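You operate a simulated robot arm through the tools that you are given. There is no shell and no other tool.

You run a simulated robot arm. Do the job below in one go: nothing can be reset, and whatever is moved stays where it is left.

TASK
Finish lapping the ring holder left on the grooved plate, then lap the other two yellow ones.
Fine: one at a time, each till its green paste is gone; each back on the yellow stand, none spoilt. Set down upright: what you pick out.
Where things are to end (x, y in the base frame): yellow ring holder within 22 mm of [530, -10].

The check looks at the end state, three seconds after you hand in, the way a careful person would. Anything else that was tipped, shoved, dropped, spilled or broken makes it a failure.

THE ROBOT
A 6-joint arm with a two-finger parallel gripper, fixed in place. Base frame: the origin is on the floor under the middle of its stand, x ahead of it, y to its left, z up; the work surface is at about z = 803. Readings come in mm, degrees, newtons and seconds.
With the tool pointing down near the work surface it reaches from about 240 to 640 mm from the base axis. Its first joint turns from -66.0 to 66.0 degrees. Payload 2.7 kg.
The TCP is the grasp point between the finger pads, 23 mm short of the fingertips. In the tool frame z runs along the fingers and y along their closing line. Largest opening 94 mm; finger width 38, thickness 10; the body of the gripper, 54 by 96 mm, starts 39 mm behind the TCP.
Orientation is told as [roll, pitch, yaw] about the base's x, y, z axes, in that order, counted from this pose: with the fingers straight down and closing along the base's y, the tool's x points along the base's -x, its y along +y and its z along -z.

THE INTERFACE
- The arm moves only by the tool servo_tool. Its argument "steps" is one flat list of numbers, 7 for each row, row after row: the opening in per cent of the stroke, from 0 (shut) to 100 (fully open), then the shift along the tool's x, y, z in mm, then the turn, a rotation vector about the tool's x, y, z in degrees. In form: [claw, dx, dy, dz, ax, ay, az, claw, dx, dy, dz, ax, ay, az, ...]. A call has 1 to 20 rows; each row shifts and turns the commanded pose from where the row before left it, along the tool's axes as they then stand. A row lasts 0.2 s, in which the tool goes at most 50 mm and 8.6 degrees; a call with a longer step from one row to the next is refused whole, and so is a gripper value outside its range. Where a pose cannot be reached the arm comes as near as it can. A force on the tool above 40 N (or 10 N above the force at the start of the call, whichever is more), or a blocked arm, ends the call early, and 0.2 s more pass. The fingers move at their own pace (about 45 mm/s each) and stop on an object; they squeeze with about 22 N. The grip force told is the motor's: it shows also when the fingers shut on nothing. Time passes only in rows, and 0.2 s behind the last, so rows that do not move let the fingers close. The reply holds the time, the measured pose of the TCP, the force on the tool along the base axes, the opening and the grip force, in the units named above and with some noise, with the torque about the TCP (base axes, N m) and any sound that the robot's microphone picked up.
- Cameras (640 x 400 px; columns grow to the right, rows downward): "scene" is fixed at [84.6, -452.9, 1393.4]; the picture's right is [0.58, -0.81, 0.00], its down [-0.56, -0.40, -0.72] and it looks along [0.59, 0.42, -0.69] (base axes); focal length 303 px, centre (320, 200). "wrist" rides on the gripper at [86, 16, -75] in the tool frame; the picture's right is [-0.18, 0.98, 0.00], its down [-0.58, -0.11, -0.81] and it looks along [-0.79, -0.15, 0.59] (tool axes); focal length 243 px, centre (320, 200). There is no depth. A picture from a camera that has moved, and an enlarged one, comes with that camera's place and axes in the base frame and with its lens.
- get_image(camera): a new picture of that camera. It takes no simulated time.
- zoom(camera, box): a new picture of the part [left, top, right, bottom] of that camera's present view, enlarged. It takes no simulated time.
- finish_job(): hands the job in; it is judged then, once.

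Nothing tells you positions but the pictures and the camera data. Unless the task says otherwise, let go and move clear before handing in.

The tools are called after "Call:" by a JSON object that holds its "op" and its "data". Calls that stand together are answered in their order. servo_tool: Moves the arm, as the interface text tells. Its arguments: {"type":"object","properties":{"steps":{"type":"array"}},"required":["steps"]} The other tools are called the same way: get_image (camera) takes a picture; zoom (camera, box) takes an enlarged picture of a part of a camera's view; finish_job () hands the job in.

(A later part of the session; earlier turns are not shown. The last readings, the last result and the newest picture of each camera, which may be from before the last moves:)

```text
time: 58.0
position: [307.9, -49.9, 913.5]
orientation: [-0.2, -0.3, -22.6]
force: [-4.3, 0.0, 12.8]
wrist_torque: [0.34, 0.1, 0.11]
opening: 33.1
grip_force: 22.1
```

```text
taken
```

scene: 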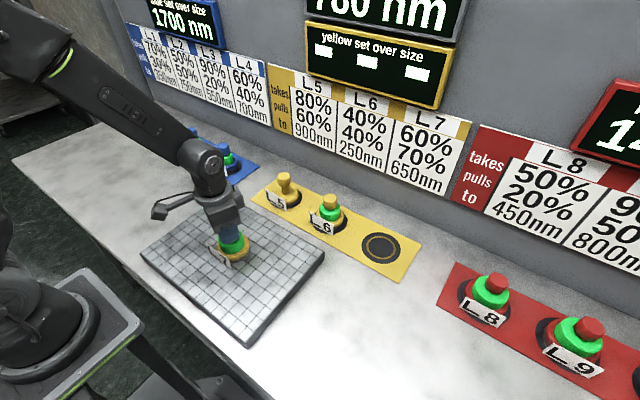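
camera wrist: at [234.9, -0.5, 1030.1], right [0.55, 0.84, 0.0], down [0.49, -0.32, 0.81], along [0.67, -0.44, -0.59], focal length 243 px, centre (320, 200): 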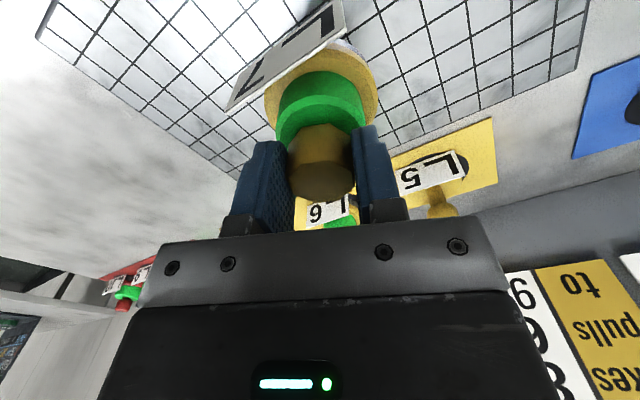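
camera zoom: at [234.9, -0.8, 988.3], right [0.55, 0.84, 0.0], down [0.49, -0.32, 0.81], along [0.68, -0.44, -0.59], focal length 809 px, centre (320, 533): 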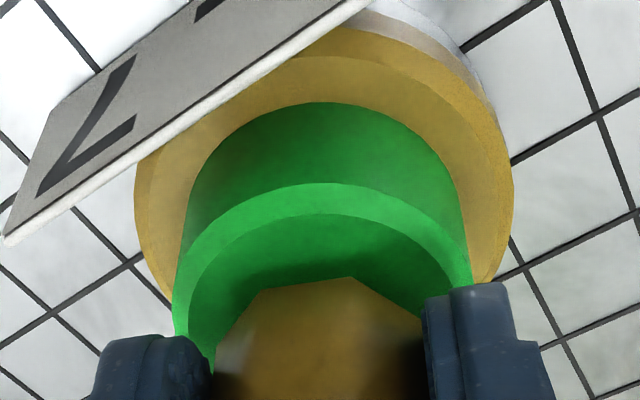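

The collar on L7 is about 25 mm high. Starting with a 40 mm stroke toward +y at a light press.

Call:
{"op": "servo_tool", "data": {"steps": [0, 3.83, 9.24, 0, 0, 0, 0, 0, 3.83, 9.24, 0, 0, 0, 0, 0, 3.83, 9.24, 0, 0, 0, 0, 0, 3.83, 9.24, 0, 0, 0, 0]}}

Call:
{"op": "zoom", "data": {"camera": "wrist", "box": [240, 40, 400, 160]}}

Call:
{"op": "zoom", "data": {"camera": "scene", "box": [130, 170, 340, 350]}}

```text
time: 59.0
position: [308.5, -9.7, 913.8]
orientation: [-0.1, 0.0, -22.6]
force: [0.3, -4.5, 7.6]
wrist_torque: [-0.09, -0.08, -0.03]
opening: 33.3
grip_force: 22.2
```

```text
3.33 times, centred on (320, 100) of wrist
camera zoom: at [234.7, 39.1, 987.4], right [0.55, 0.84, 0.0], down [0.49, -0.32, 0.81], along [0.67, -0.44, -0.59], focal length 809 px, centre (320, 533)
```

zoom: 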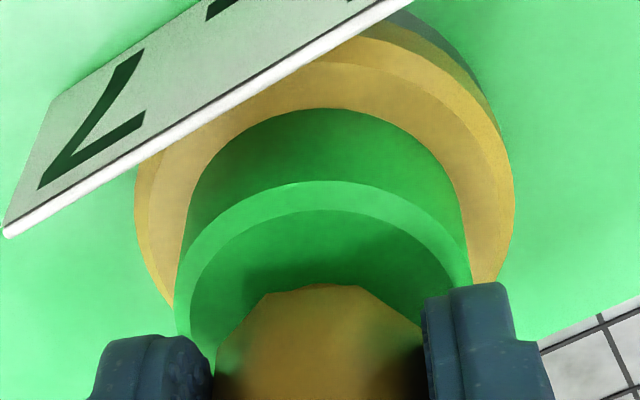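

```text
2.22 times, centred on (235, 260) of scene
camera zoom: at [84.5, -453.0, 1393.4], right [0.58, -0.81, 0.0], down [-0.56, -0.4, -0.72], along [0.59, 0.42, -0.69], focal length 673 px, centre (509, 67)
```

zoom: 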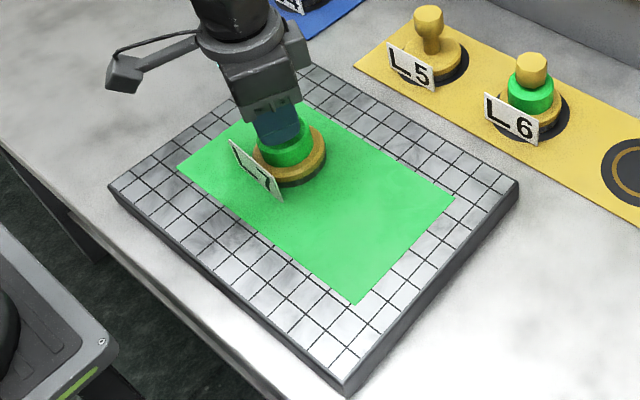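

The green patch appeared and the collar fell by about 2.4 mm over 40 mm, with roughly 22 mm left. Now a longer 80 mm return stroke.

Call:
{"op": "servo_tool", "data": {"steps": [0, -3.83, -9.24, 0, 0, 0, 0, 0, -3.83, -9.24, 0, 0, 0, 0, 0, -3.83, -9.24, 0, 0, 0, 0, 0, -3.83, -9.24, 0, 0, 0, 0, 0, -3.83, -9.24, 0, 0, 0, 0, 0, -3.83, -9.24, 0, 0, 0, 0, 0, -3.83, -9.24, 0, 0, 0, 0, 0, -3.83, -9.24, 0, 0, 0, 0]}}

Call:
{"op": "zoom", "data": {"camera": "wrist", "box": [240, 40, 400, 160]}}

```text
time: 60.8
position: [308.4, -89.5, 914.2]
orientation: [-0.3, -0.1, -22.5]
force: [-0.5, 0.1, -2.8]
wrist_torque: [0.01, 0.0, -0.04]
opening: 33.1
grip_force: 22.0
```

```text
3.33 times, centred on (320, 100) of wrist
camera zoom: at [235.1, -40.7, 988.2], right [0.55, 0.84, 0.0], down [0.49, -0.32, 0.81], along [0.67, -0.44, -0.59], focal length 809 px, centre (320, 533)
```

zoom: 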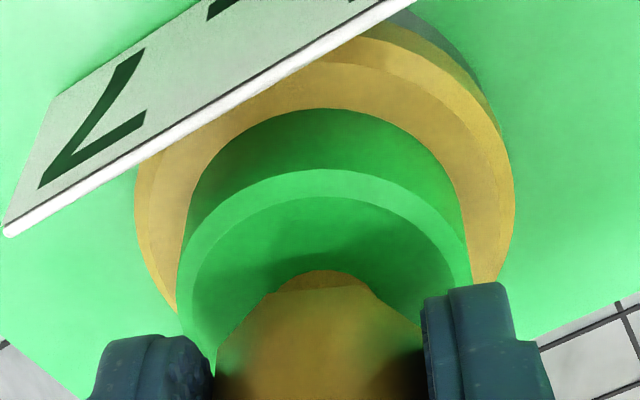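

Contact faded toward the end of that stroke. I'll restore the press in small steps.

Call:
{"op": "servo_tool", "data": {"steps": [0, 0, 0, 0.4, 0, 0, 0, 0, 0, 0, 0, 0, 0, 0]}}

Call:
{"op": "servo_tool", "data": {"steps": [0, 0, 0, 0.3, 0, 0, 0, 0, 0, 0, 0, 0, 0, 0]}}

Call:
{"op": "servo_tool", "data": {"steps": [0, 0, 0, 0.2, 0, 0, 0, 0, 0, 0, 0, 0, 0, 0]}}

```text
time: 61.4
position: [309.2, -89.3, 913.5]
orientation: [-0.2, -0.1, -22.6]
force: [0.7, -0.1, -2.8]
wrist_torque: [0.02, 0.0, 0.0]
opening: 32.7
grip_force: 21.5
```

```text
time: 62.0
position: [308.2, -88.8, 912.6]
orientation: [-0.2, -0.2, -22.6]
force: [0.1, -0.2, -2.8]
wrist_torque: [0.0, 0.01, -0.01]
opening: 32.9
grip_force: 22.0
```

```text
time: 62.6
position: [309.2, -90.9, 914.6]
orientation: [-0.1, 0.0, -22.6]
force: [-1.0, 0.7, 0.7]
wrist_torque: [0.13, 0.06, 0.03]
opening: 33.1
grip_force: 22.1
```

Call:
{"op": "servo_tool", "data": {"steps": [0, 0, 0, 0.3, 0, 0, 0, 0, 0, 0, 0, 0, 0, 0]}}

Call:
{"op": "servo_tool", "data": {"steps": [0, 3.83, 9.24, 0, 0, 0, 0, 0, 3.83, 9.24, 0, 0, 0, 0, 0, 3.83, 9.24, 0, 0, 0, 0, 0, 3.83, 9.24, 0, 0, 0, 0, 0, 3.83, 9.24, 0, 0, 0, 0]}}

Call:
{"op": "zoom", "data": {"camera": "wrist", "box": [240, 40, 400, 160]}}

```text
time: 63.2
position: [309.5, -90.0, 913.3]
orientation: [-0.2, -0.3, -22.6]
force: [-1.0, 1.4, 11.2]
wrist_torque: [0.26, 0.36, 0.14]
opening: 32.7
grip_force: 22.1
```

```text
time: 64.4
position: [307.3, -39.0, 913.5]
orientation: [-0.3, -0.2, -22.7]
force: [-0.4, -4.2, 6.8]
wrist_torque: [-0.14, -0.28, -0.1]
opening: 32.7
grip_force: 22.3
```

```text
3.33 times, centred on (320, 100) of wrist
camera zoom: at [235.2, 9.6, 986.6], right [0.55, 0.84, 0.0], down [0.49, -0.32, 0.81], along [0.68, -0.44, -0.59], focal length 809 px, centre (320, 533)
```

zoom: 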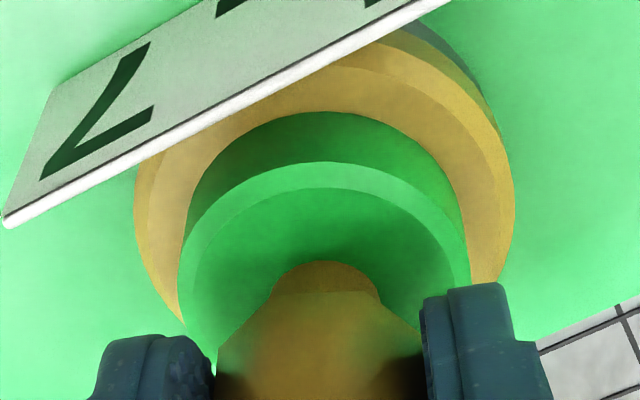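

About 16 mm of collar remains and the press is steady around 7–11 N. Continuing with 50 mm strokes.

Call:
{"op": "servo_tool", "data": {"steps": [0, -3.83, -9.24, 0, 0, 0, 0, 0, -3.83, -9.24, 0, 0, 0, 0, 0, -3.83, -9.24, 0, 0, 0, 0, 0, -3.83, -9.24, 0, 0, 0, 0, 0, -3.83, -9.24, 0, 0, 0, 0]}}

Call:
{"op": "zoom", "data": {"camera": "wrist", "box": [240, 40, 400, 160]}}

```text
time: 65.6
position: [308.0, -90.0, 913.1]
orientation: [-0.2, 0.0, -22.6]
force: [0.2, 0.4, -1.6]
wrist_torque: [-0.04, 0.02, 0.0]
opening: 33.1
grip_force: 22.4
```

```text
3.33 times, centred on (320, 100) of wrist
camera zoom: at [234.2, -41.1, 986.9], right [0.55, 0.84, 0.0], down [0.5, -0.32, 0.81], along [0.67, -0.44, -0.59], focal length 809 px, centre (320, 533)
```

zoom: 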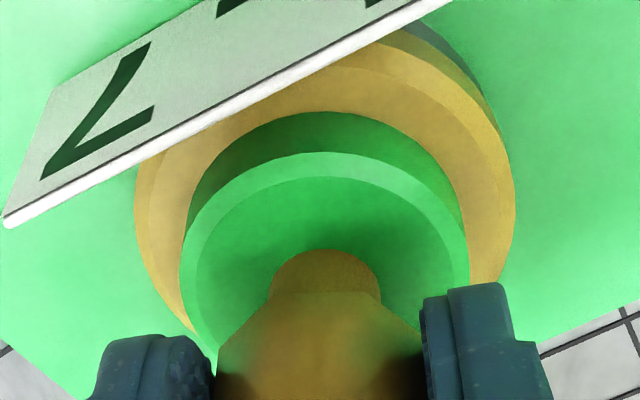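

About 13 mm left; contact fades near y = -90, so the arm runs slightly high there. I'll re-press and then work nearer the middle.

Call:
{"op": "servo_tool", "data": {"steps": [0, 0, 0, 0.3, 0, 0, 0, 0, 0, 0, 0, 0, 0, 0]}}

Call:
{"op": "servo_tool", "data": {"steps": [0, 0, 0, 0.2, 0, 0, 0, 0, 0, 0, 0, 0, 0, 0]}}

```text
time: 66.2
position: [308.8, -89.0, 912.9]
orientation: [-0.2, -0.1, -22.5]
force: [-1.1, -0.2, -0.3]
wrist_torque: [-0.01, -0.01, 0.0]
opening: 33.0
grip_force: 21.9
```

```text
time: 66.8
position: [307.8, -89.5, 912.9]
orientation: [-0.2, -0.2, -22.6]
force: [-0.9, -1.8, 3.8]
wrist_torque: [0.05, -0.05, 0.01]
opening: 32.8
grip_force: 22.1
```

Call:
{"op": "servo_tool", "data": {"steps": [0, 3.83, 9.24, 0, 0, 0, 0, 0, 3.83, 9.24, 0, 0, 0, 0, 0, 3.83, 9.24, 0, 0, 0, 0, 0, 3.83, 9.24, 0, 0, 0, 0, 0, 3.83, 9.24, 0, 0, 0, 0]}}

Call:
{"op": "zoom", "data": {"camera": "wrist", "box": [240, 40, 400, 160]}}

```text
time: 68.0
position: [309.2, -40.5, 911.8]
orientation: [-0.1, -0.2, -22.6]
force: [0.6, -6.5, 14.9]
wrist_torque: [-0.11, -0.15, 0.0]
opening: 32.8
grip_force: 21.4
```

```text
3.33 times, centred on (320, 100) of wrist
camera zoom: at [235.4, 9.0, 986.3], right [0.55, 0.84, 0.0], down [0.49, -0.32, 0.81], along [0.68, -0.44, -0.59], focal length 809 px, centre (320, 533)
```

zoom: 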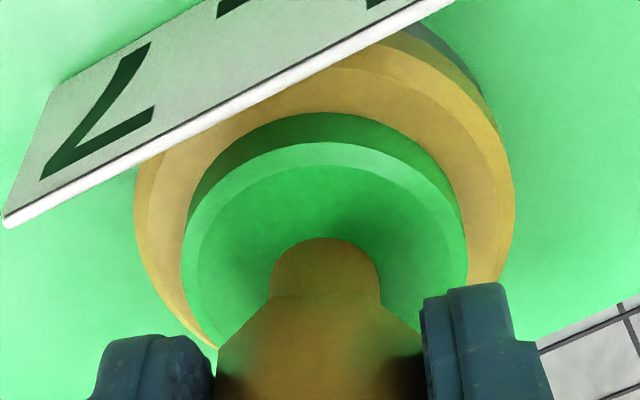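

About 9.7 mm left. Continuing with 40 mm strokes around the middle.

Call:
{"op": "servo_tool", "data": {"steps": [0, 3.83, 9.24, 0, 0, 0, 0, 0, 3.83, 9.24, 0, 0, 0, 0, 0, 3.83, 9.24, 0, 0, 0, 0, 0, 3.83, 9.24, 0, 0, 0, 0]}}

Call:
{"op": "zoom", "data": {"camera": "wrist", "box": [260, 60, 380, 160]}}

```text
time: 69.0
position: [308.8, -0.6, 911.9]
orientation: [-0.1, -0.1, -22.5]
force: [0.8, -5.5, 12.7]
wrist_torque: [-0.11, -0.22, -0.06]
opening: 32.7
grip_force: 21.9
```

```text
4.00 times, centred on (320, 110) of wrist
camera zoom: at [235.2, 49.4, 986.1], right [0.55, 0.84, 0.0], down [0.49, -0.32, 0.81], along [0.67, -0.44, -0.59], focal length 970 px, centre (320, 560)
```

zoom: 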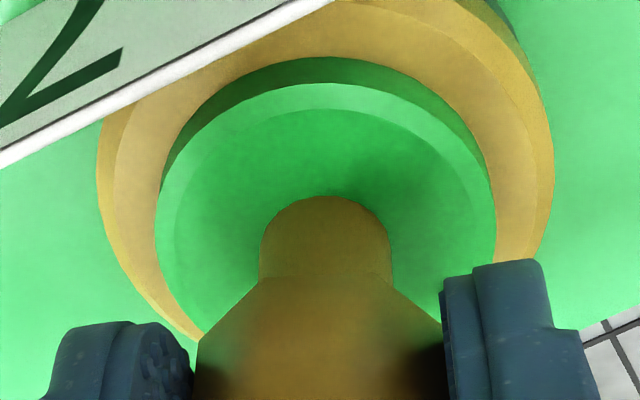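

About 7 mm left. Another 40 mm stroke back.

Call:
{"op": "servo_tool", "data": {"steps": [0, -3.83, -9.24, 0, 0, 0, 0, 0, -3.83, -9.24, 0, 0, 0, 0, 0, -3.83, -9.24, 0, 0, 0, 0, 0, -3.83, -9.24, 0, 0, 0, 0]}}

Call:
{"op": "zoom", "data": {"camera": "wrist", "box": [260, 60, 380, 160]}}

```text
time: 70.0
position: [308.7, -40.3, 912.7]
orientation: [-0.1, -0.1, -22.7]
force: [-0.7, 2.1, 3.3]
wrist_torque: [0.11, -0.16, 0.06]
opening: 32.6
grip_force: 22.1
```

```text
4.00 times, centred on (320, 110) of wrist
camera zoom: at [234.6, 8.8, 986.2], right [0.55, 0.84, 0.0], down [0.49, -0.32, 0.81], along [0.67, -0.44, -0.59], focal length 970 px, centre (320, 560)
```

zoom: 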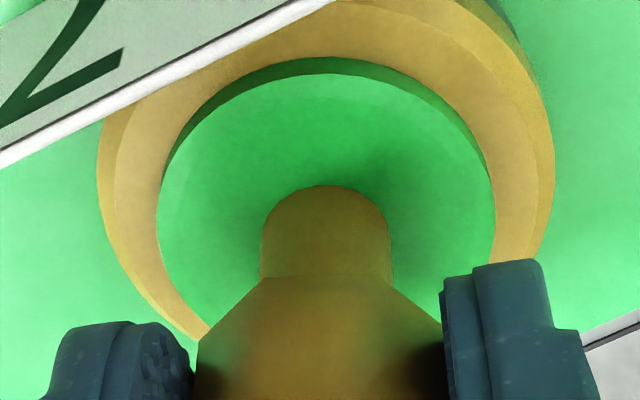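

About 4.3 mm left. A 30 mm stroke next.

Call:
{"op": "servo_tool", "data": {"steps": [0, 3.83, 9.24, 0, 0, 0, 0, 0, 3.83, 9.24, 0, 0, 0, 0, 0, 3.83, 9.24, 0, 0, 0, 0]}}

Call:
{"op": "zoom", "data": {"camera": "wrist", "box": [260, 60, 380, 160]}}

```text
time: 70.8
position: [308.2, -10.2, 912.3]
orientation: [-0.2, -0.1, -22.6]
force: [-0.2, -1.0, 2.0]
wrist_torque: [-0.01, -0.05, -0.03]
opening: 32.5
grip_force: 22.1
```

```text
4.00 times, centred on (320, 110) of wrist
camera zoom: at [235.2, 38.9, 986.1], right [0.55, 0.84, 0.0], down [0.49, -0.32, 0.81], along [0.67, -0.44, -0.59], focal length 970 px, centre (320, 560)
```

zoom: 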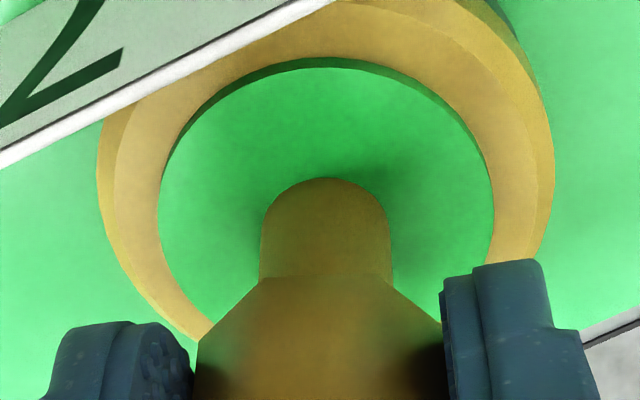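

About 2.5 mm left. A 20 mm stroke.

Call:
{"op": "servo_tool", "data": {"steps": [0, -3.83, -9.24, 0.1, 0, 0, 0, 0, -3.83, -9.24, 0, 0, 0, 0]}}

Call:
{"op": "zoom", "data": {"camera": "wrist", "box": [285, 55, 355, 105]}}

```text
time: 71.4
position: [308.3, -30.6, 913.4]
orientation: [0.0, -0.1, -22.5]
force: [0.8, 5.2, 9.4]
wrist_torque: [0.18, 0.21, -0.04]
opening: 32.8
grip_force: 22.3
```

```text
8.00 times, centred on (320, 80) of wrist
camera zoom: at [235.0, 19.1, 986.0], right [0.55, 0.84, 0.0], down [0.49, -0.32, 0.81], along [0.68, -0.44, -0.59], focal length 1941 px, centre (320, 1160)
```

zoom: 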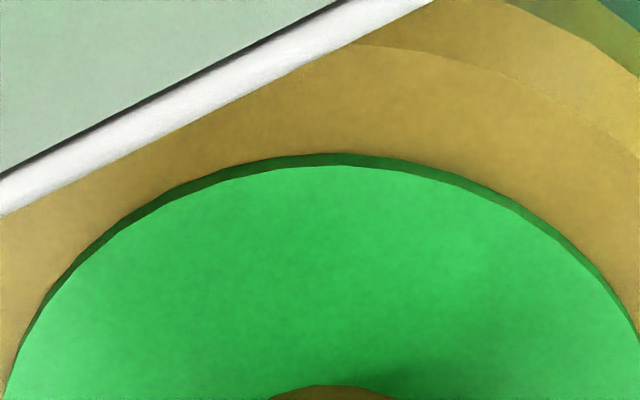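

About 1.5 mm left. A 10 mm stroke.

Call:
{"op": "servo_tool", "data": {"steps": [0, -3.83, -9.24, 0, 0, 0, 0]}}

Call:
{"op": "zoom", "data": {"camera": "wrist", "box": [308, 66, 332, 82]}}

```text
time: 71.8
position: [308.9, -40.3, 912.0]
orientation: [-0.1, -0.2, -22.7]
force: [0.4, 6.2, 14.7]
wrist_torque: [0.27, 0.01, 0.0]
opening: 32.8
grip_force: 21.5
```

```text
16.00 times, centred on (320, 74) of wrist
camera zoom: at [235.3, 9.2, 985.8], right [0.55, 0.84, 0.0], down [0.49, -0.32, 0.81], along [0.68, -0.44, -0.59], focal length 3882 px, centre (320, 2216)
```

zoom: 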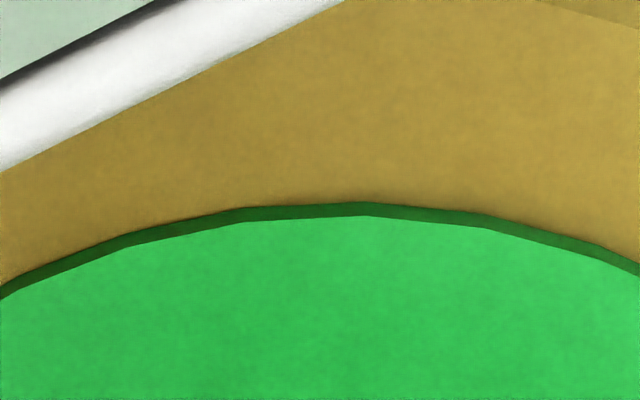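

About 0.85 mm left. Going in 5 mm steps in the same direction.

Call:
{"op": "servo_tool", "data": {"steps": [0, -1.91, -4.62, 0, 0, 0, 0]}}

Call:
{"op": "zoom", "data": {"camera": "wrist", "box": [308, 66, 332, 82]}}

```text
time: 72.2
position: [308.1, -45.4, 911.6]
orientation: [-0.3, -0.2, -22.6]
force: [0.4, 5.3, 11.4]
wrist_torque: [0.15, -0.19, 0.06]
opening: 32.6
grip_force: 22.1
```

```text
16.00 times, centred on (320, 74) of wrist
camera zoom: at [235.2, 4.3, 985.8], right [0.55, 0.84, 0.0], down [0.49, -0.32, 0.81], along [0.68, -0.44, -0.59], focal length 3882 px, centre (320, 2216)
```

zoom: 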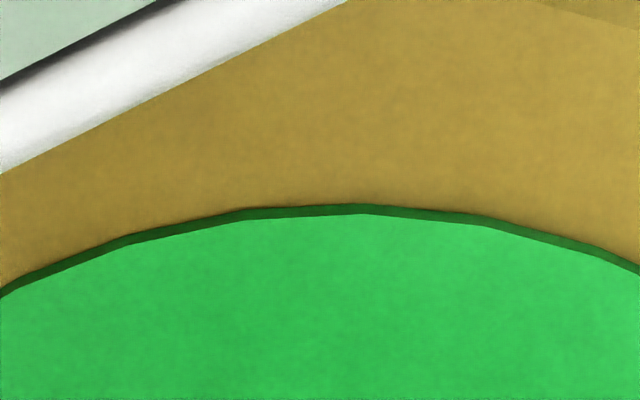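

Call:
{"op": "servo_tool", "data": {"steps": [0, -1.91, -4.62, 0, 0, 0, 0]}}

Call:
{"op": "zoom", "data": {"camera": "wrist", "box": [308, 66, 332, 82]}}

```text
time: 72.6
position: [308.5, -50.6, 911.2]
orientation: [-0.1, -0.1, -22.5]
force: [0.0, 4.9, 9.6]
wrist_torque: [0.13, -0.28, 0.11]
opening: 32.7
grip_force: 22.3
```

```text
16.00 times, centred on (320, 74) of wrist
camera zoom: at [235.0, -0.9, 985.8], right [0.55, 0.84, 0.0], down [0.49, -0.32, 0.81], along [0.68, -0.44, -0.59], focal length 3882 px, centre (320, 2216)
```

zoom: 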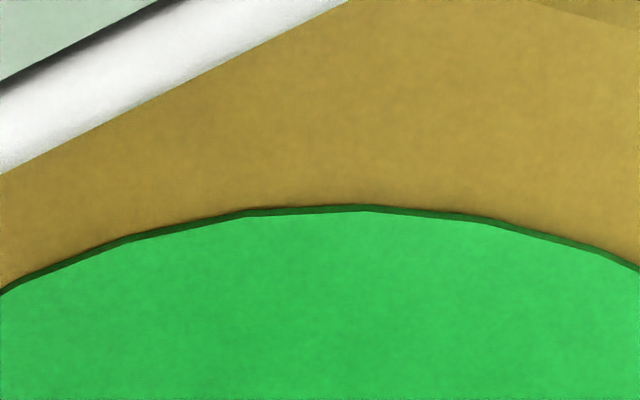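

A film of about 0.4 mm remains. Going in 3–4 mm steps now.

Call:
{"op": "servo_tool", "data": {"steps": [0, -1.53, -3.7, 0, 0, 0, 0]}}

Call:
{"op": "zoom", "data": {"camera": "wrist", "box": [308, 66, 332, 82]}}

```text
time: 73.0
position: [308.6, -54.1, 911.1]
orientation: [-0.3, -0.1, -22.7]
force: [-0.2, 5.0, 9.3]
wrist_torque: [0.21, 0.0, 0.03]
opening: 32.5
grip_force: 22.6
```

```text
16.00 times, centred on (320, 74) of wrist
camera zoom: at [234.9, -4.5, 985.7], right [0.55, 0.84, 0.0], down [0.49, -0.32, 0.81], along [0.67, -0.44, -0.59], focal length 3882 px, centre (320, 2216)
```

zoom: 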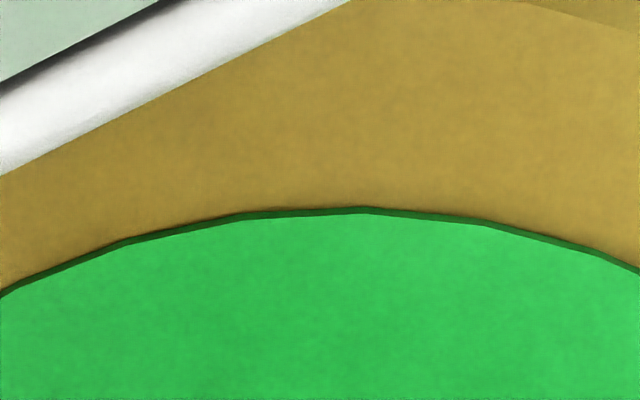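

Call:
{"op": "servo_tool", "data": {"steps": [0, -1.53, -3.7, 0, 0, 0, 0]}}

Call:
{"op": "zoom", "data": {"camera": "wrist", "box": [308, 66, 332, 82]}}

```text
time: 73.4
position: [308.7, -56.6, 911.4]
orientation: [-0.2, -0.2, -22.6]
force: [-0.6, 3.1, 6.0]
wrist_torque: [0.17, -0.12, 0.08]
opening: 32.9
grip_force: 21.9
```

```text
16.00 times, centred on (320, 74) of wrist
camera zoom: at [234.8, -8.7, 985.7], right [0.55, 0.84, 0.0], down [0.49, -0.32, 0.81], along [0.67, -0.44, -0.59], focal length 3882 px, centre (320, 2216)
```

zoom: 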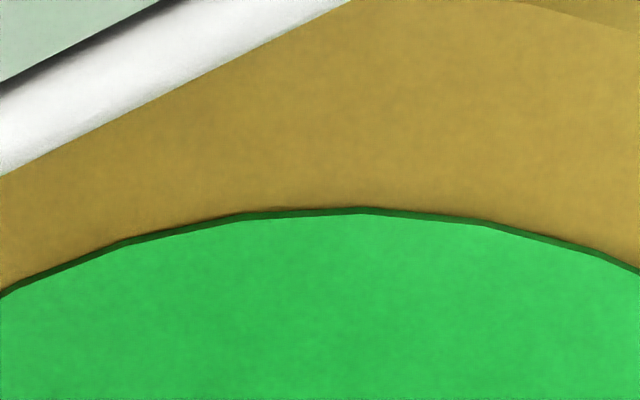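

The film is at its minimum drawn thickness. Another small step.

Call:
{"op": "servo_tool", "data": {"steps": [0, -1.15, -2.77, 0.05, 0, 0, 0]}}

Call:
{"op": "zoom", "data": {"camera": "wrist", "box": [308, 66, 332, 82]}}

```text
time: 73.8
position: [308.6, -60.2, 911.8]
orientation: [-0.3, -0.1, -22.6]
force: [0.3, 3.0, 3.0]
wrist_torque: [0.1, -0.13, 0.06]
opening: 33.0
grip_force: 22.0
```

```text
16.00 times, centred on (320, 74) of wrist
camera zoom: at [234.8, -11.5, 985.7], right [0.55, 0.84, 0.0], down [0.49, -0.32, 0.81], along [0.67, -0.44, -0.59], focal length 3882 px, centre (320, 2216)
```

zoom: 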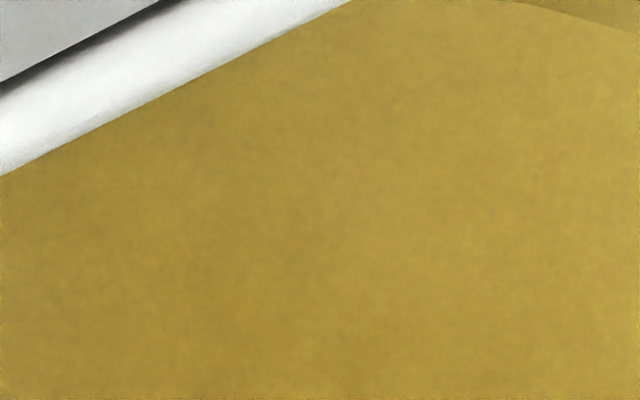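

L7's green is gone. I'll lift it straight up and check.

Call:
{"op": "servo_tool", "data": {"steps": [0, 0, 0, -2, 0, 0, 0, 0, 0, 0, -8, 0, 0, 0, 0, 0, 0, -20, 0, 0, 0, 0, 0, 0, -20, 0, 0, 0, 0, 0, 0, -10, 0, 0, 0, 0, 0, 0, 0, 0, 0, 0]}}

Call:
{"op": "get_image", "data": {"camera": "scene"}}

Call:
{"op": "zoom", "data": {"camera": "scene", "box": [290, 0, 480, 115]}}

Call:
{"op": "zoom", "data": {"camera": "wrist", "box": [200, 0, 440, 240]}}

```text
time: 75.2
position: [309.4, -59.7, 972.2]
orientation: [-0.2, -0.1, -22.6]
force: [1.4, 0.5, -2.3]
wrist_torque: [0.0, -0.05, 0.01]
opening: 32.6
grip_force: 21.8
```

```text
taken
```

scene: 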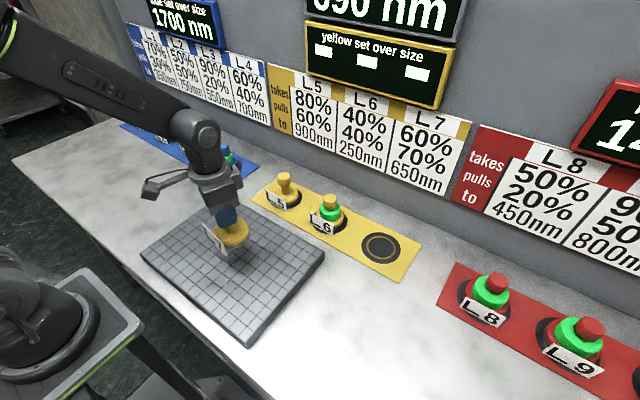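

```text
3.37 times, centred on (385, 58) of scene
camera zoom: at [84.6, -452.9, 1393.4], right [0.58, -0.81, 0.0], down [-0.56, -0.4, -0.72], along [0.59, 0.42, -0.69], focal length 1020 px, centre (101, 680)
```

zoom: 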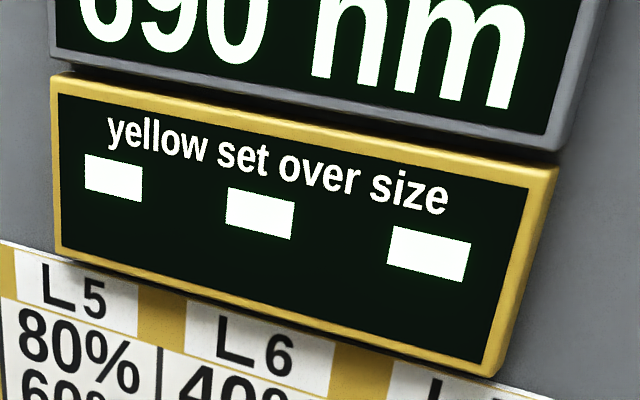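

```text
1.67 times, centred on (320, 120) of wrist
camera zoom: at [234.7, -11.4, 1045.3], right [0.55, 0.84, 0.0], down [0.49, -0.32, 0.81], along [0.67, -0.44, -0.59], focal length 404 px, centre (320, 333)
```

zoom: 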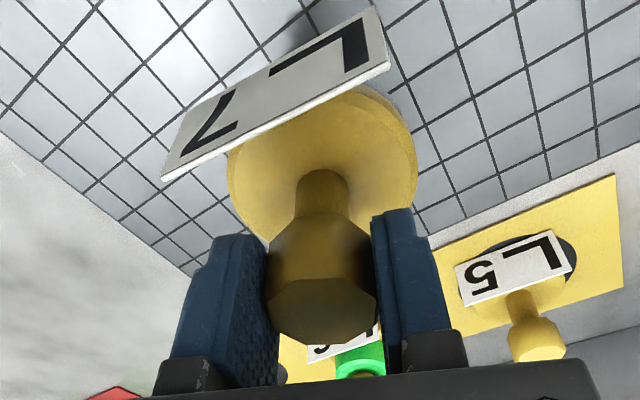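

The bite fell to 690 nm, as my reading of the table predicted. L7 turned about 7° in the grip, so I'll turn it back and carry it to its spot.

Call:
{"op": "servo_tool", "data": {"steps": [0, 0, 0, 0, 0, 0, -3.65, 0, 0, 0, 0, 0, 0, -3.65, 0, -10.6, -6.8, 0, 0, 0, 0, 0, -20.03, -12.84, 0, 0, 0, 0, 0, -20.03, -12.84, 0, 0, 0, 0, 0, -20.03, -12.84, 0, 0, 0, 0, 0, -20.03, -12.84, 0, 0, 0, 0, 0, -20.03, -12.84, 0, 0, 0, 0, 0, -20.03, -12.84, 0, 0, 0, 0, 0, -20.03, -12.84, 0, 0, 0, 0, 0, -20.03, -12.84, 0, 0, 0, 0, 0, -20.03, -12.84, 0, 0, 0, 0, 0, -20.03, -12.84, 0, 0, 0, 0, 0, -20.03, -12.84, 0, 0, 0, 0, 0, -20.03, -12.84, 0, 0, 0, 0, 0, -20.03, -12.84, 0, 0, 0, 0, 0, -20.03, -12.84, 0, 0, 0, 0, 0, -10.6, -6.8, 0, 0, 0, 0, 0, 0, 0, 0, 0, 0, 0, 0, 0, 0, 0, 0, 0, 0]}}

Call:
{"op": "get_image", "data": {"camera": "wrist"}}

Call:
{"op": "zoom", "data": {"camera": "scene", "box": [330, 160, 450, 290]}}

```text
time: 79.4
position: [547.4, -325.9, 972.1]
orientation: [-0.2, -0.1, -15.4]
force: [-0.7, 0.1, -2.1]
wrist_torque: [0.02, 0.03, -0.04]
opening: 32.6
grip_force: 22.1
```

```text
taken
camera wrist: at [468.9, -286.6, 1046.5], right [0.44, 0.9, 0.0], down [0.53, -0.26, 0.81], along [0.73, -0.35, -0.59], focal length 243 px, centre (320, 200)
```

wrist: 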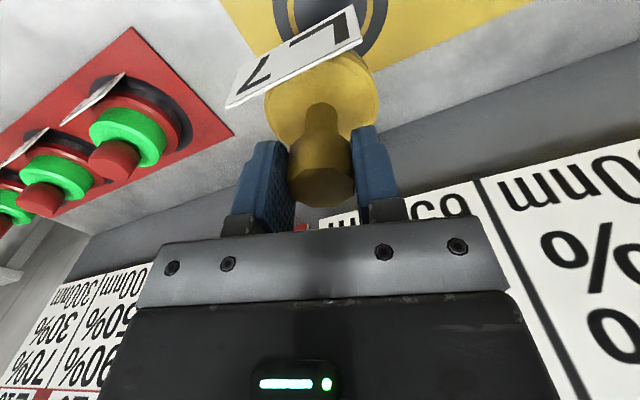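

```text
3.08 times, centred on (390, 225) of scene
camera zoom: at [84.6, -452.9, 1393.4], right [0.58, -0.81, 0.0], down [-0.56, -0.4, -0.72], along [0.59, 0.42, -0.69], focal length 932 px, centre (105, 123)
```

zoom: 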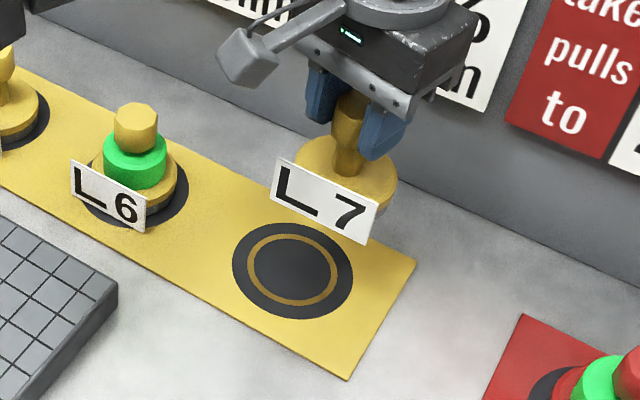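

I overshot by one row. Stepping back to the spot and lowering to just above it.

Call:
{"op": "servo_tool", "data": {"steps": [0, 9.9, 5.7, 0, 0, 0, 0, 0, 9.9, 5.7, 0, 0, 0, 0, 0, 0, 0, 20, 0, 0, 0, 0, 0, 0, 20, 0, 0, 0, 0, 0, 0, 20, 0, 0, 0, 0, 0, 0, 14, 0, 0, 0, 0, 0, 0, 4, 0, 0, 0, 0, 0, 0, 0, 0, 0, 0]}}

Call:
{"op": "zoom", "data": {"camera": "scene", "box": [340, 190, 440, 290]}}

Call:
{"op": "get_image", "data": {"camera": "wrist"}}

```text
time: 81.2
position: [531.4, -310.8, 894.7]
orientation: [-0.1, -0.1, -15.3]
force: [-0.6, 0.4, -2.8]
wrist_torque: [-0.03, 0.01, 0.02]
opening: 32.8
grip_force: 21.8
```

```text
4.00 times, centred on (390, 240) of scene
camera zoom: at [84.6, -452.9, 1393.4], right [0.58, -0.81, 0.0], down [-0.56, -0.4, -0.72], along [0.59, 0.42, -0.69], focal length 1211 px, centre (40, 40)
```

zoom: 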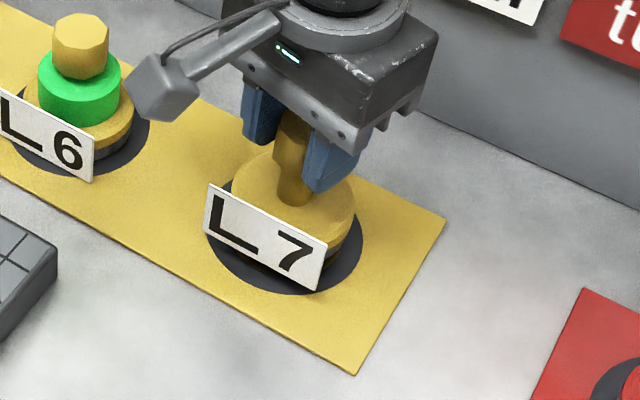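

```text
taken
camera wrist: at [452.9, -270.8, 968.8], right [0.44, 0.9, 0.0], down [0.53, -0.26, 0.81], along [0.73, -0.35, -0.59], focal length 243 px, centre (320, 200)
```

wrist: 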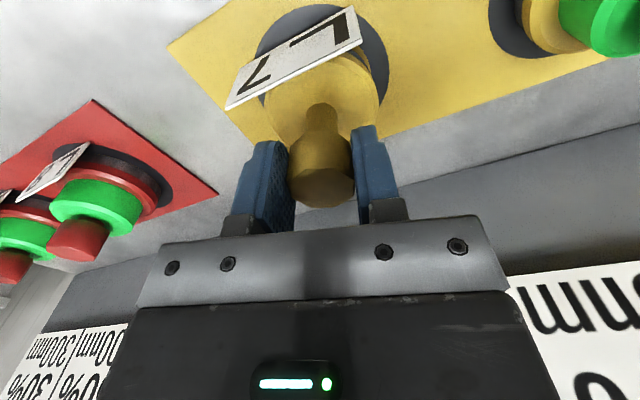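

L7 is over its circle, and I'm lowering the last stretch in small steps.

Call:
{"op": "servo_tool", "data": {"steps": [0, 0, 0, 2, 0, 0, 0, 0, 0, 0, 2, 0, 0, 0, 0, 0, 0, 2, 0, 0, 0, 0, 0, 0, 1, 0, 0, 0]}}

Call:
{"op": "servo_tool", "data": {"steps": [0, 0, 0, 0.7, 0, 0, 0, 0, 0, 0, 0.7, 0, 0, 0]}}

Call:
{"op": "servo_tool", "data": {"steps": [0, 0, 0, 0.6, 0, 0, 0, 0, 0, 0, 0.6, 0, 0, 0]}}

Call:
{"op": "servo_tool", "data": {"steps": [0, 0, 0, 0.6, 0, 0, 0, 0, 0, 0, 0, 0, 0, 0]}}

```text
time: 82.2
position: [532.6, -309.8, 887.7]
orientation: [-0.2, -0.1, -15.3]
force: [0.0, -0.8, -3.0]
wrist_torque: [0.03, -0.01, 0.03]
opening: 32.9
grip_force: 22.1
```

```text
time: 82.8
position: [532.9, -309.9, 886.8]
orientation: [-0.2, 0.0, -15.3]
force: [-0.4, -0.8, -2.9]
wrist_torque: [-0.03, 0.0, 0.0]
opening: 32.7
grip_force: 22.1
```

```text
time: 83.4
position: [532.2, -310.1, 884.9]
orientation: [-0.2, -0.2, -15.2]
force: [-0.1, -0.3, -2.9]
wrist_torque: [-0.03, 0.01, 0.03]
opening: 32.8
grip_force: 22.3
```

```text
time: 84.0
position: [532.2, -310.2, 884.7]
orientation: [-0.2, -0.1, -15.3]
force: [0.4, 0.2, -1.0]
wrist_torque: [-0.01, 0.01, 0.03]
opening: 32.8
grip_force: 22.2
```

Call:
{"op": "servo_tool", "data": {"steps": [0, 0, 0, 0.4, 0, 0, 0, 0, 0, 0, 0, 0, 0, 0]}}

Call:
{"op": "servo_tool", "data": {"steps": [0, 0, 0, 0.3, 0, 0, 0, 0, 0, 0, 0, 0, 0, 0]}}

```text
time: 84.6
position: [530.5, -310.9, 885.0]
orientation: [-0.2, -0.2, -15.3]
force: [-0.9, -0.2, -0.1]
wrist_torque: [0.12, 0.04, 0.02]
opening: 32.8
grip_force: 22.0
```

```text
time: 85.2
position: [531.6, -310.2, 884.1]
orientation: [-0.3, -0.3, -15.3]
force: [-2.2, 1.1, 3.4]
wrist_torque: [0.21, 0.0, 0.03]
opening: 32.9
grip_force: 22.3
```

Contact is made. I'll settle it slightly, then open and back off upward.

Call:
{"op": "servo_tool", "data": {"steps": [0, 0, 0, 0.15, 0, 0, 0, 0, 0, 0, 0, 0, 0, 0, 55, 0, 0, 0, 0, 0, 0, 55, 0, 0, 0, 0, 0, 0, 55, 0, 0, 0, 0, 0, 0]}}

Call:
{"op": "servo_tool", "data": {"steps": [55, 0, 0, -5, 0, 0, 0, 55, 0, 0, -20, 0, 0, 0, 55, 0, 0, -30, 0, 0, 0, 55, 0, 0, -30, 0, 0, 0, 55, 0, 0, -30, 0, 0, 0, 55, 0, 0, 0, 0, 0, 0]}}

Call:
{"op": "get_image", "data": {"camera": "scene"}}

Call:
{"op": "zoom", "data": {"camera": "scene", "box": [240, 160, 440, 290]}}

Call:
{"op": "zoom", "data": {"camera": "scene", "box": [290, 0, 480, 115]}}

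```text
time: 86.4
position: [531.5, -309.7, 883.8]
orientation: [-0.3, -0.1, -15.4]
force: [-0.9, 0.2, 0.7]
wrist_torque: [0.02, -0.01, -0.03]
opening: 51.9
grip_force: 0.0
```

```text
time: 87.8
position: [531.8, -310.7, 1000.4]
orientation: [-0.2, -0.1, -15.3]
force: [-1.7, -0.4, -0.8]
wrist_torque: [0.01, 0.01, 0.0]
opening: 52.0
grip_force: 0.2
```

```text
taken
```

scene: 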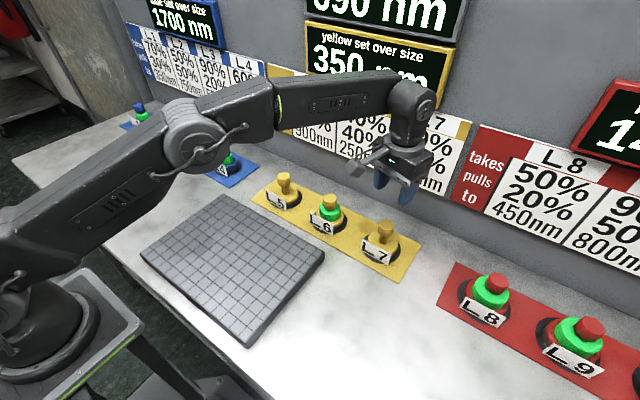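

```text
3.08 times, centred on (340, 225) of scene
camera zoom: at [84.6, -452.9, 1393.4], right [0.58, -0.81, 0.0], down [-0.56, -0.4, -0.72], along [0.59, 0.42, -0.69], focal length 932 px, centre (258, 123)
```

zoom: 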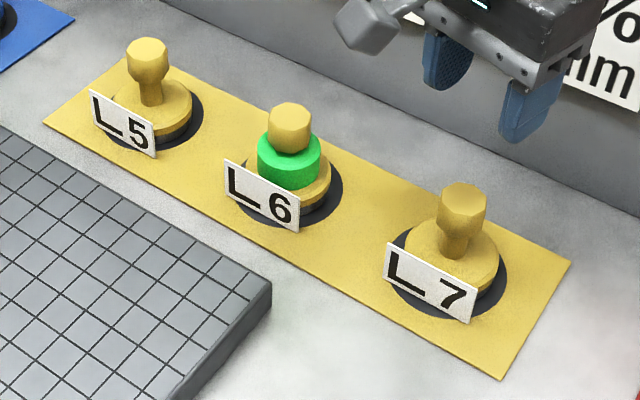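

```text
3.37 times, centred on (385, 58) of scene
camera zoom: at [84.6, -452.9, 1393.4], right [0.58, -0.81, 0.0], down [-0.56, -0.4, -0.72], along [0.59, 0.42, -0.69], focal length 1020 px, centre (101, 680)
```

zoom: 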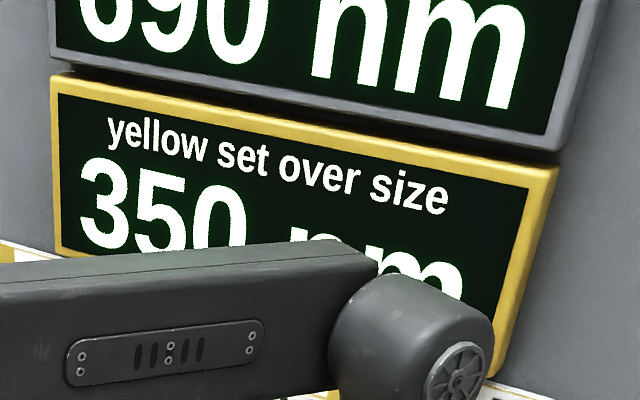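

The yellow oversize is now 350 nm with the bite at 690 nm, matching the prediction, and L7 stands upright and clean. On to L6.

Call:
{"op": "servo_tool", "data": {"steps": [55, 0, 0, 0, -0.2, 0.1, 7.3, 55, 9.77, 22.85, 0, 0, 0, 0, 55, 9.77, 22.85, 0, 0, 0, 0, 55, 9.77, 22.85, 0, 0, 0, 0, 55, 9.77, 22.85, 0, 0, 0, 0, 55, 9.77, 22.85, 0, 0, 0, 0, 55, 9.77, 22.85, 0, 0, 0, 0, 55, 0, 0, 0, 0, 0, 0]}}

Call:
{"op": "zoom", "data": {"camera": "wrist", "box": [240, 0, 420, 112]}}

Call:
{"op": "get_image", "data": {"camera": "wrist"}}

```text
time: 89.6
position: [531.0, -159.7, 998.6]
orientation: [0.0, 0.0, -22.7]
force: [0.0, 0.2, -0.3]
wrist_torque: [0.0, 0.01, 0.01]
opening: 51.6
grip_force: 0.0
```

```text
3.56 times, centred on (330, 56) of wrist
camera zoom: at [457.0, -111.6, 1073.7], right [0.55, 0.84, 0.0], down [0.49, -0.32, 0.81], along [0.67, -0.44, -0.59], focal length 863 px, centre (284, 712)
```

zoom: 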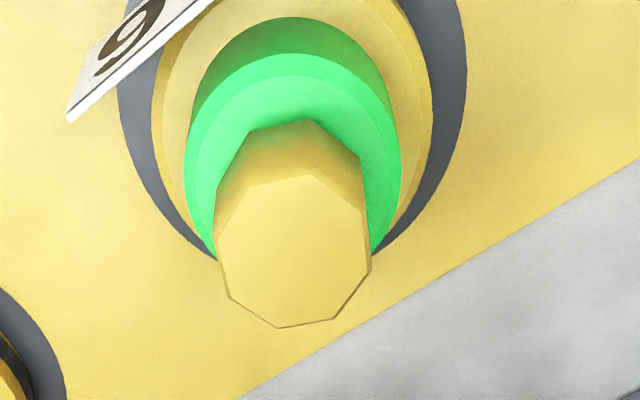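

```text
taken
camera wrist: at [457.0, -111.6, 1073.7], right [0.55, 0.84, 0.0], down [0.49, -0.32, 0.81], along [0.67, -0.44, -0.59], focal length 243 px, centre (320, 200)
```

wrist: 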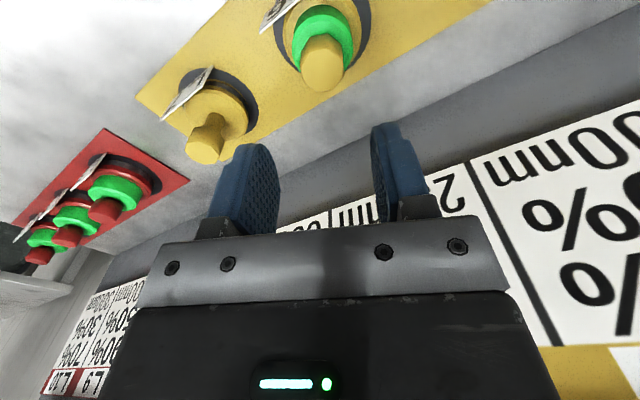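

L6 is about 2–3 mm off the tool axis. Shifting, lowering partway and verifying.

Call:
{"op": "servo_tool", "data": {"steps": [55, -1.9, 2.1, 25, 0, 0, 0, 55, 0, 0, 25, 0, 0, 0, 55, 0, 0, 15, 0, 0, 0, 55, 0, 0, 0, 0, 0, 0]}}

Call:
{"op": "zoom", "data": {"camera": "wrist", "box": [220, 0, 420, 180]}}

Call:
{"op": "zoom", "data": {"camera": "scene", "box": [270, 150, 420, 280]}}

```text
time: 90.6
position: [533.4, -159.4, 934.0]
orientation: [0.0, 0.0, -22.6]
force: [0.5, -0.5, -0.1]
wrist_torque: [-0.01, -0.04, -0.03]
opening: 51.5
grip_force: 0.0
```

```text
2.22 times, centred on (320, 90) of wrist
camera zoom: at [459.4, -110.7, 1008.5], right [0.55, 0.84, 0.0], down [0.49, -0.32, 0.81], along [0.67, -0.44, -0.59], focal length 539 px, centre (320, 444)
```

zoom: 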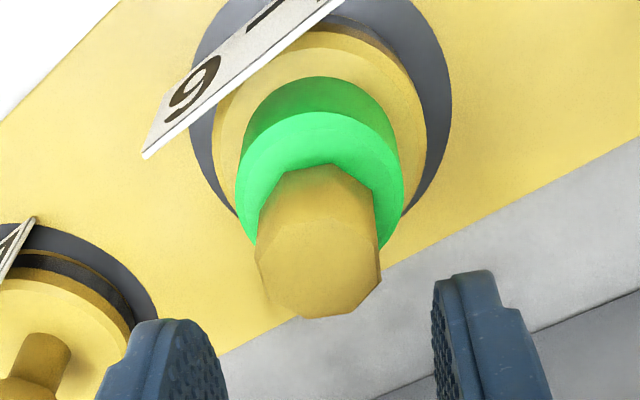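

```text
3.08 times, centred on (345, 215) of scene
camera zoom: at [84.6, -452.9, 1393.4], right [0.58, -0.81, 0.0], down [-0.56, -0.4, -0.72], along [0.59, 0.42, -0.69], focal length 932 px, centre (243, 154)
```

zoom: 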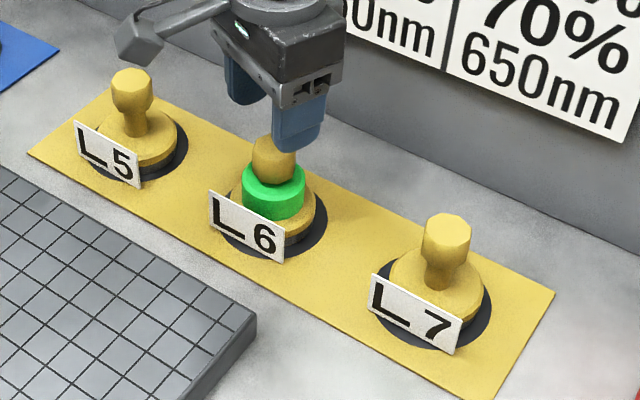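

Aligned. Lowering to just above L6's collar and closing.

Call:
{"op": "servo_tool", "data": {"steps": [55, 0.7, -0.2, 20, 0, 0, 0, 55, 0, 0, 20, 0, 0, 0, 55, 0, 0, 7.3, 0, 0, 0, 55, 0, 0, 0, 0, 0, 0]}}

Call:
{"op": "zoom", "data": {"camera": "wrist", "box": [200, 0, 440, 240]}}

```text
time: 91.6
position: [531.5, -158.6, 885.9]
orientation: [0.0, 0.0, -22.6]
force: [-1.0, 1.3, 0.1]
wrist_torque: [-0.02, 0.0, 0.02]
opening: 51.8
grip_force: 0.0
```

```text
1.67 times, centred on (320, 120) of wrist
camera zoom: at [458.4, -110.1, 960.4], right [0.55, 0.84, 0.0], down [0.49, -0.32, 0.81], along [0.67, -0.44, -0.59], focal length 404 px, centre (320, 333)
```

zoom: 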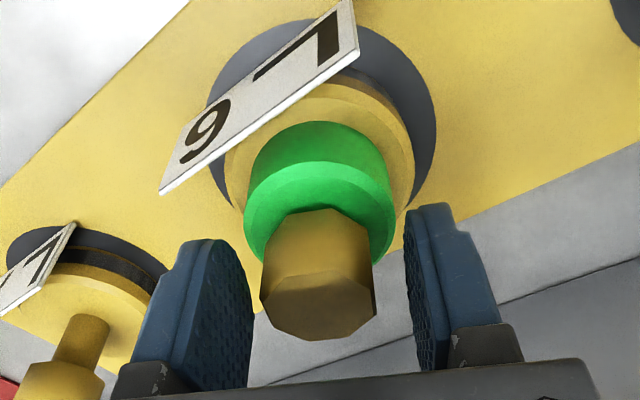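

Call:
{"op": "servo_tool", "data": {"steps": [0, 0, 0, 0, 0, 0, 0, 0, 0, 0, 0, 0, 0, 0, 0, 0, 0, 0, 0, 0, 0, 0, 0, 0, 0, 0, 0, 0]}}

Call:
{"op": "zoom", "data": {"camera": "wrist", "box": [200, 0, 440, 240]}}

```text
time: 92.6
position: [532.9, -158.6, 885.3]
orientation: [0.1, 0.0, -22.6]
force: [-0.6, 0.0, -0.1]
wrist_torque: [-0.08, 0.02, 0.01]
opening: 33.2
grip_force: 21.7
```

```text
1.67 times, centred on (320, 120) of wrist
camera zoom: at [458.5, -110.1, 960.7], right [0.55, 0.84, 0.0], down [0.49, -0.32, 0.81], along [0.67, -0.44, -0.59], focal length 404 px, centre (320, 333)
```

zoom: 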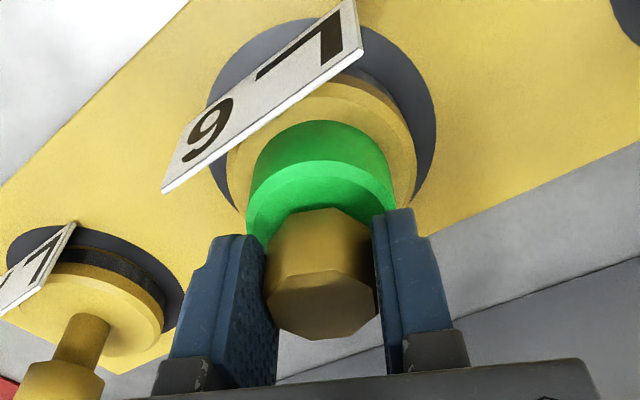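

L6 is gripped. Lifting it and carrying it to the plate.

Call:
{"op": "servo_tool", "data": {"steps": [0, 0, 0, -2, 0, 0, 0, 0, 0, 0, -8, 0, 0, 0, 0, 0, 0, -20, 0, 0, 0, 0, 0, 0, -20, 0, 0, 0, 0, 0, 0, -20, 0, 0, 0, 0, 0, 0, 0, 0, 0, 0]}}

Call:
{"op": "servo_tool", "data": {"steps": [0, 10.4, 0.65, 0, 0, 0, 0, 0, 20.73, 1.31, 0, 0, 0, 0, 0, 20.73, 1.31, 0, 0, 0, 0, 0, 20.73, 1.31, 0, 0, 0, 0, 0, 20.73, 1.31, 0, 0, 0, 0, 0, 20.73, 1.31, 0, 0, 0, 0, 0, 20.73, 1.31, 0, 0, 0, 0, 0, 20.73, 1.31, 0, 0, 0, 0, 0, 20.73, 1.31, 0, 0, 0, 0, 0, 20.73, 1.31, 0, 0, 0, 0, 0, 20.73, 1.31, 0, 0, 0, 0, 0, 20.73, 1.31, 0, 0, 0, 0, 0, 10.4, 0.65, 0, 0, 0, 0, 0, 0, 0, 0, 0, 0, 0]}}

Call:
{"op": "get_image", "data": {"camera": "wrist"}}

Call:
{"op": "get_image", "data": {"camera": "scene"}}

```text
time: 94.0
position: [531.9, -158.9, 956.4]
orientation: [0.1, 0.0, -22.5]
force: [0.1, -0.4, -2.9]
wrist_torque: [-0.04, -0.01, -0.05]
opening: 33.3
grip_force: 22.0
```

```text
time: 97.0
position: [308.3, -49.2, 956.3]
orientation: [0.0, 0.1, -22.6]
force: [-0.5, -0.7, -3.4]
wrist_torque: [0.0, 0.0, 0.0]
opening: 32.9
grip_force: 21.7
```

```text
taken
camera wrist: at [234.9, -0.3, 1030.8], right [0.55, 0.84, 0.0], down [0.49, -0.32, 0.81], along [0.67, -0.44, -0.59], focal length 243 px, centre (320, 200)
```

wrist: 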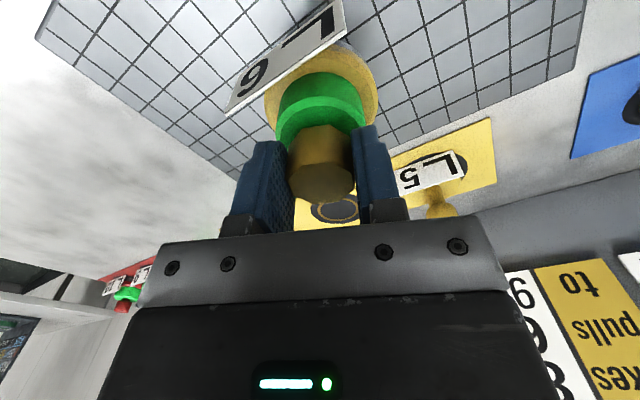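

```text
taken
```

scene: 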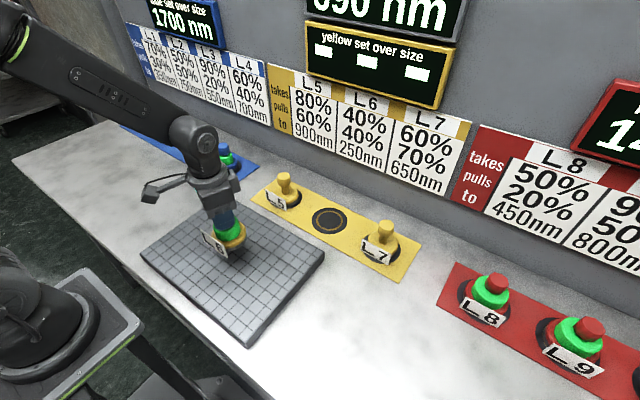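

L6 is over the plate centre. Lowering toward contact at about TCP 912.7.

Call:
{"op": "servo_tool", "data": {"steps": [0, 0, 0, 15, 0, 0, 0, 0, 0, 0, 12, 0, 0, 0, 0, 0, 0, 8, 0, 0, 0, 0, 0, 0, 3, 0, 0, 0, 0, 0, 0, 1, 0, 0, 0, 0, 0, 0, 1, 0, 0, 0, 0, 0, 0, 1, 0, 0, 0, 0, 0, 0, 0, 0, 0, 0]}}

Call:
{"op": "servo_tool", "data": {"steps": [0, 0, 0, 0.5, 0, 0, 0, 0, 0, 0, 0.5, 0, 0, 0]}}

Call:
{"op": "servo_tool", "data": {"steps": [0, 0, 0, 0.4, 0, 0, 0, 0, 0, 0, 0, 0, 0, 0]}}

Call:
{"op": "servo_tool", "data": {"steps": [0, 0, 0, 0.4, 0, 0, 0, 0, 0, 0, 0, 0, 0, 0]}}

```text
time: 98.8
position: [309.2, -50.2, 915.6]
orientation: [0.0, 0.1, -22.6]
force: [-0.7, -0.4, -1.8]
wrist_torque: [0.01, 0.0, 0.0]
opening: 33.0
grip_force: 22.5
```

```text
time: 99.4
position: [308.6, -48.7, 914.9]
orientation: [0.0, 0.0, -22.6]
force: [-0.4, -0.1, -2.1]
wrist_torque: [0.0, 0.04, 0.02]
opening: 33.1
grip_force: 21.6
```

```text
time: 100.0
position: [308.6, -49.9, 913.5]
orientation: [0.1, 0.0, -22.6]
force: [0.2, 0.3, -1.8]
wrist_torque: [0.03, 0.0, 0.04]
opening: 33.0
grip_force: 22.1
```

```text
time: 100.6
position: [308.1, -49.4, 912.4]
orientation: [0.1, -0.1, -22.6]
force: [0.2, 0.4, -1.9]
wrist_torque: [0.0, -0.01, -0.03]
opening: 33.1
grip_force: 22.4
```

Call:
{"op": "servo_tool", "data": {"steps": [0, 0, 0, 0.4, 0, 0, 0, 0, 0, 0, 0, 0, 0, 0]}}

Call:
{"op": "servo_tool", "data": {"steps": [0, 0, 0, 0.3, 0, 0, 0, 0, 0, 0, 0, 0, 0, 0]}}

Call:
{"op": "servo_tool", "data": {"steps": [0, 0, 0, 0.2, 0, 0, 0, 0, 0, 0, 0, 0, 0, 0]}}

```text
time: 101.2
position: [309.3, -48.6, 913.6]
orientation: [0.0, 0.0, -22.6]
force: [0.3, 0.3, -3.1]
wrist_torque: [-0.01, -0.03, -0.01]
opening: 33.2
grip_force: 22.0
```

```text
time: 101.8
position: [309.4, -49.7, 913.0]
orientation: [0.0, 0.0, -22.6]
force: [-2.3, -0.6, 3.9]
wrist_torque: [-0.09, 0.15, 0.0]
opening: 33.2
grip_force: 21.7
```

```text
time: 102.4
position: [308.3, -49.3, 913.0]
orientation: [0.0, 0.0, -22.6]
force: [-3.6, -0.5, 11.5]
wrist_torque: [-0.17, 0.32, 0.04]
opening: 32.9
grip_force: 22.0
```

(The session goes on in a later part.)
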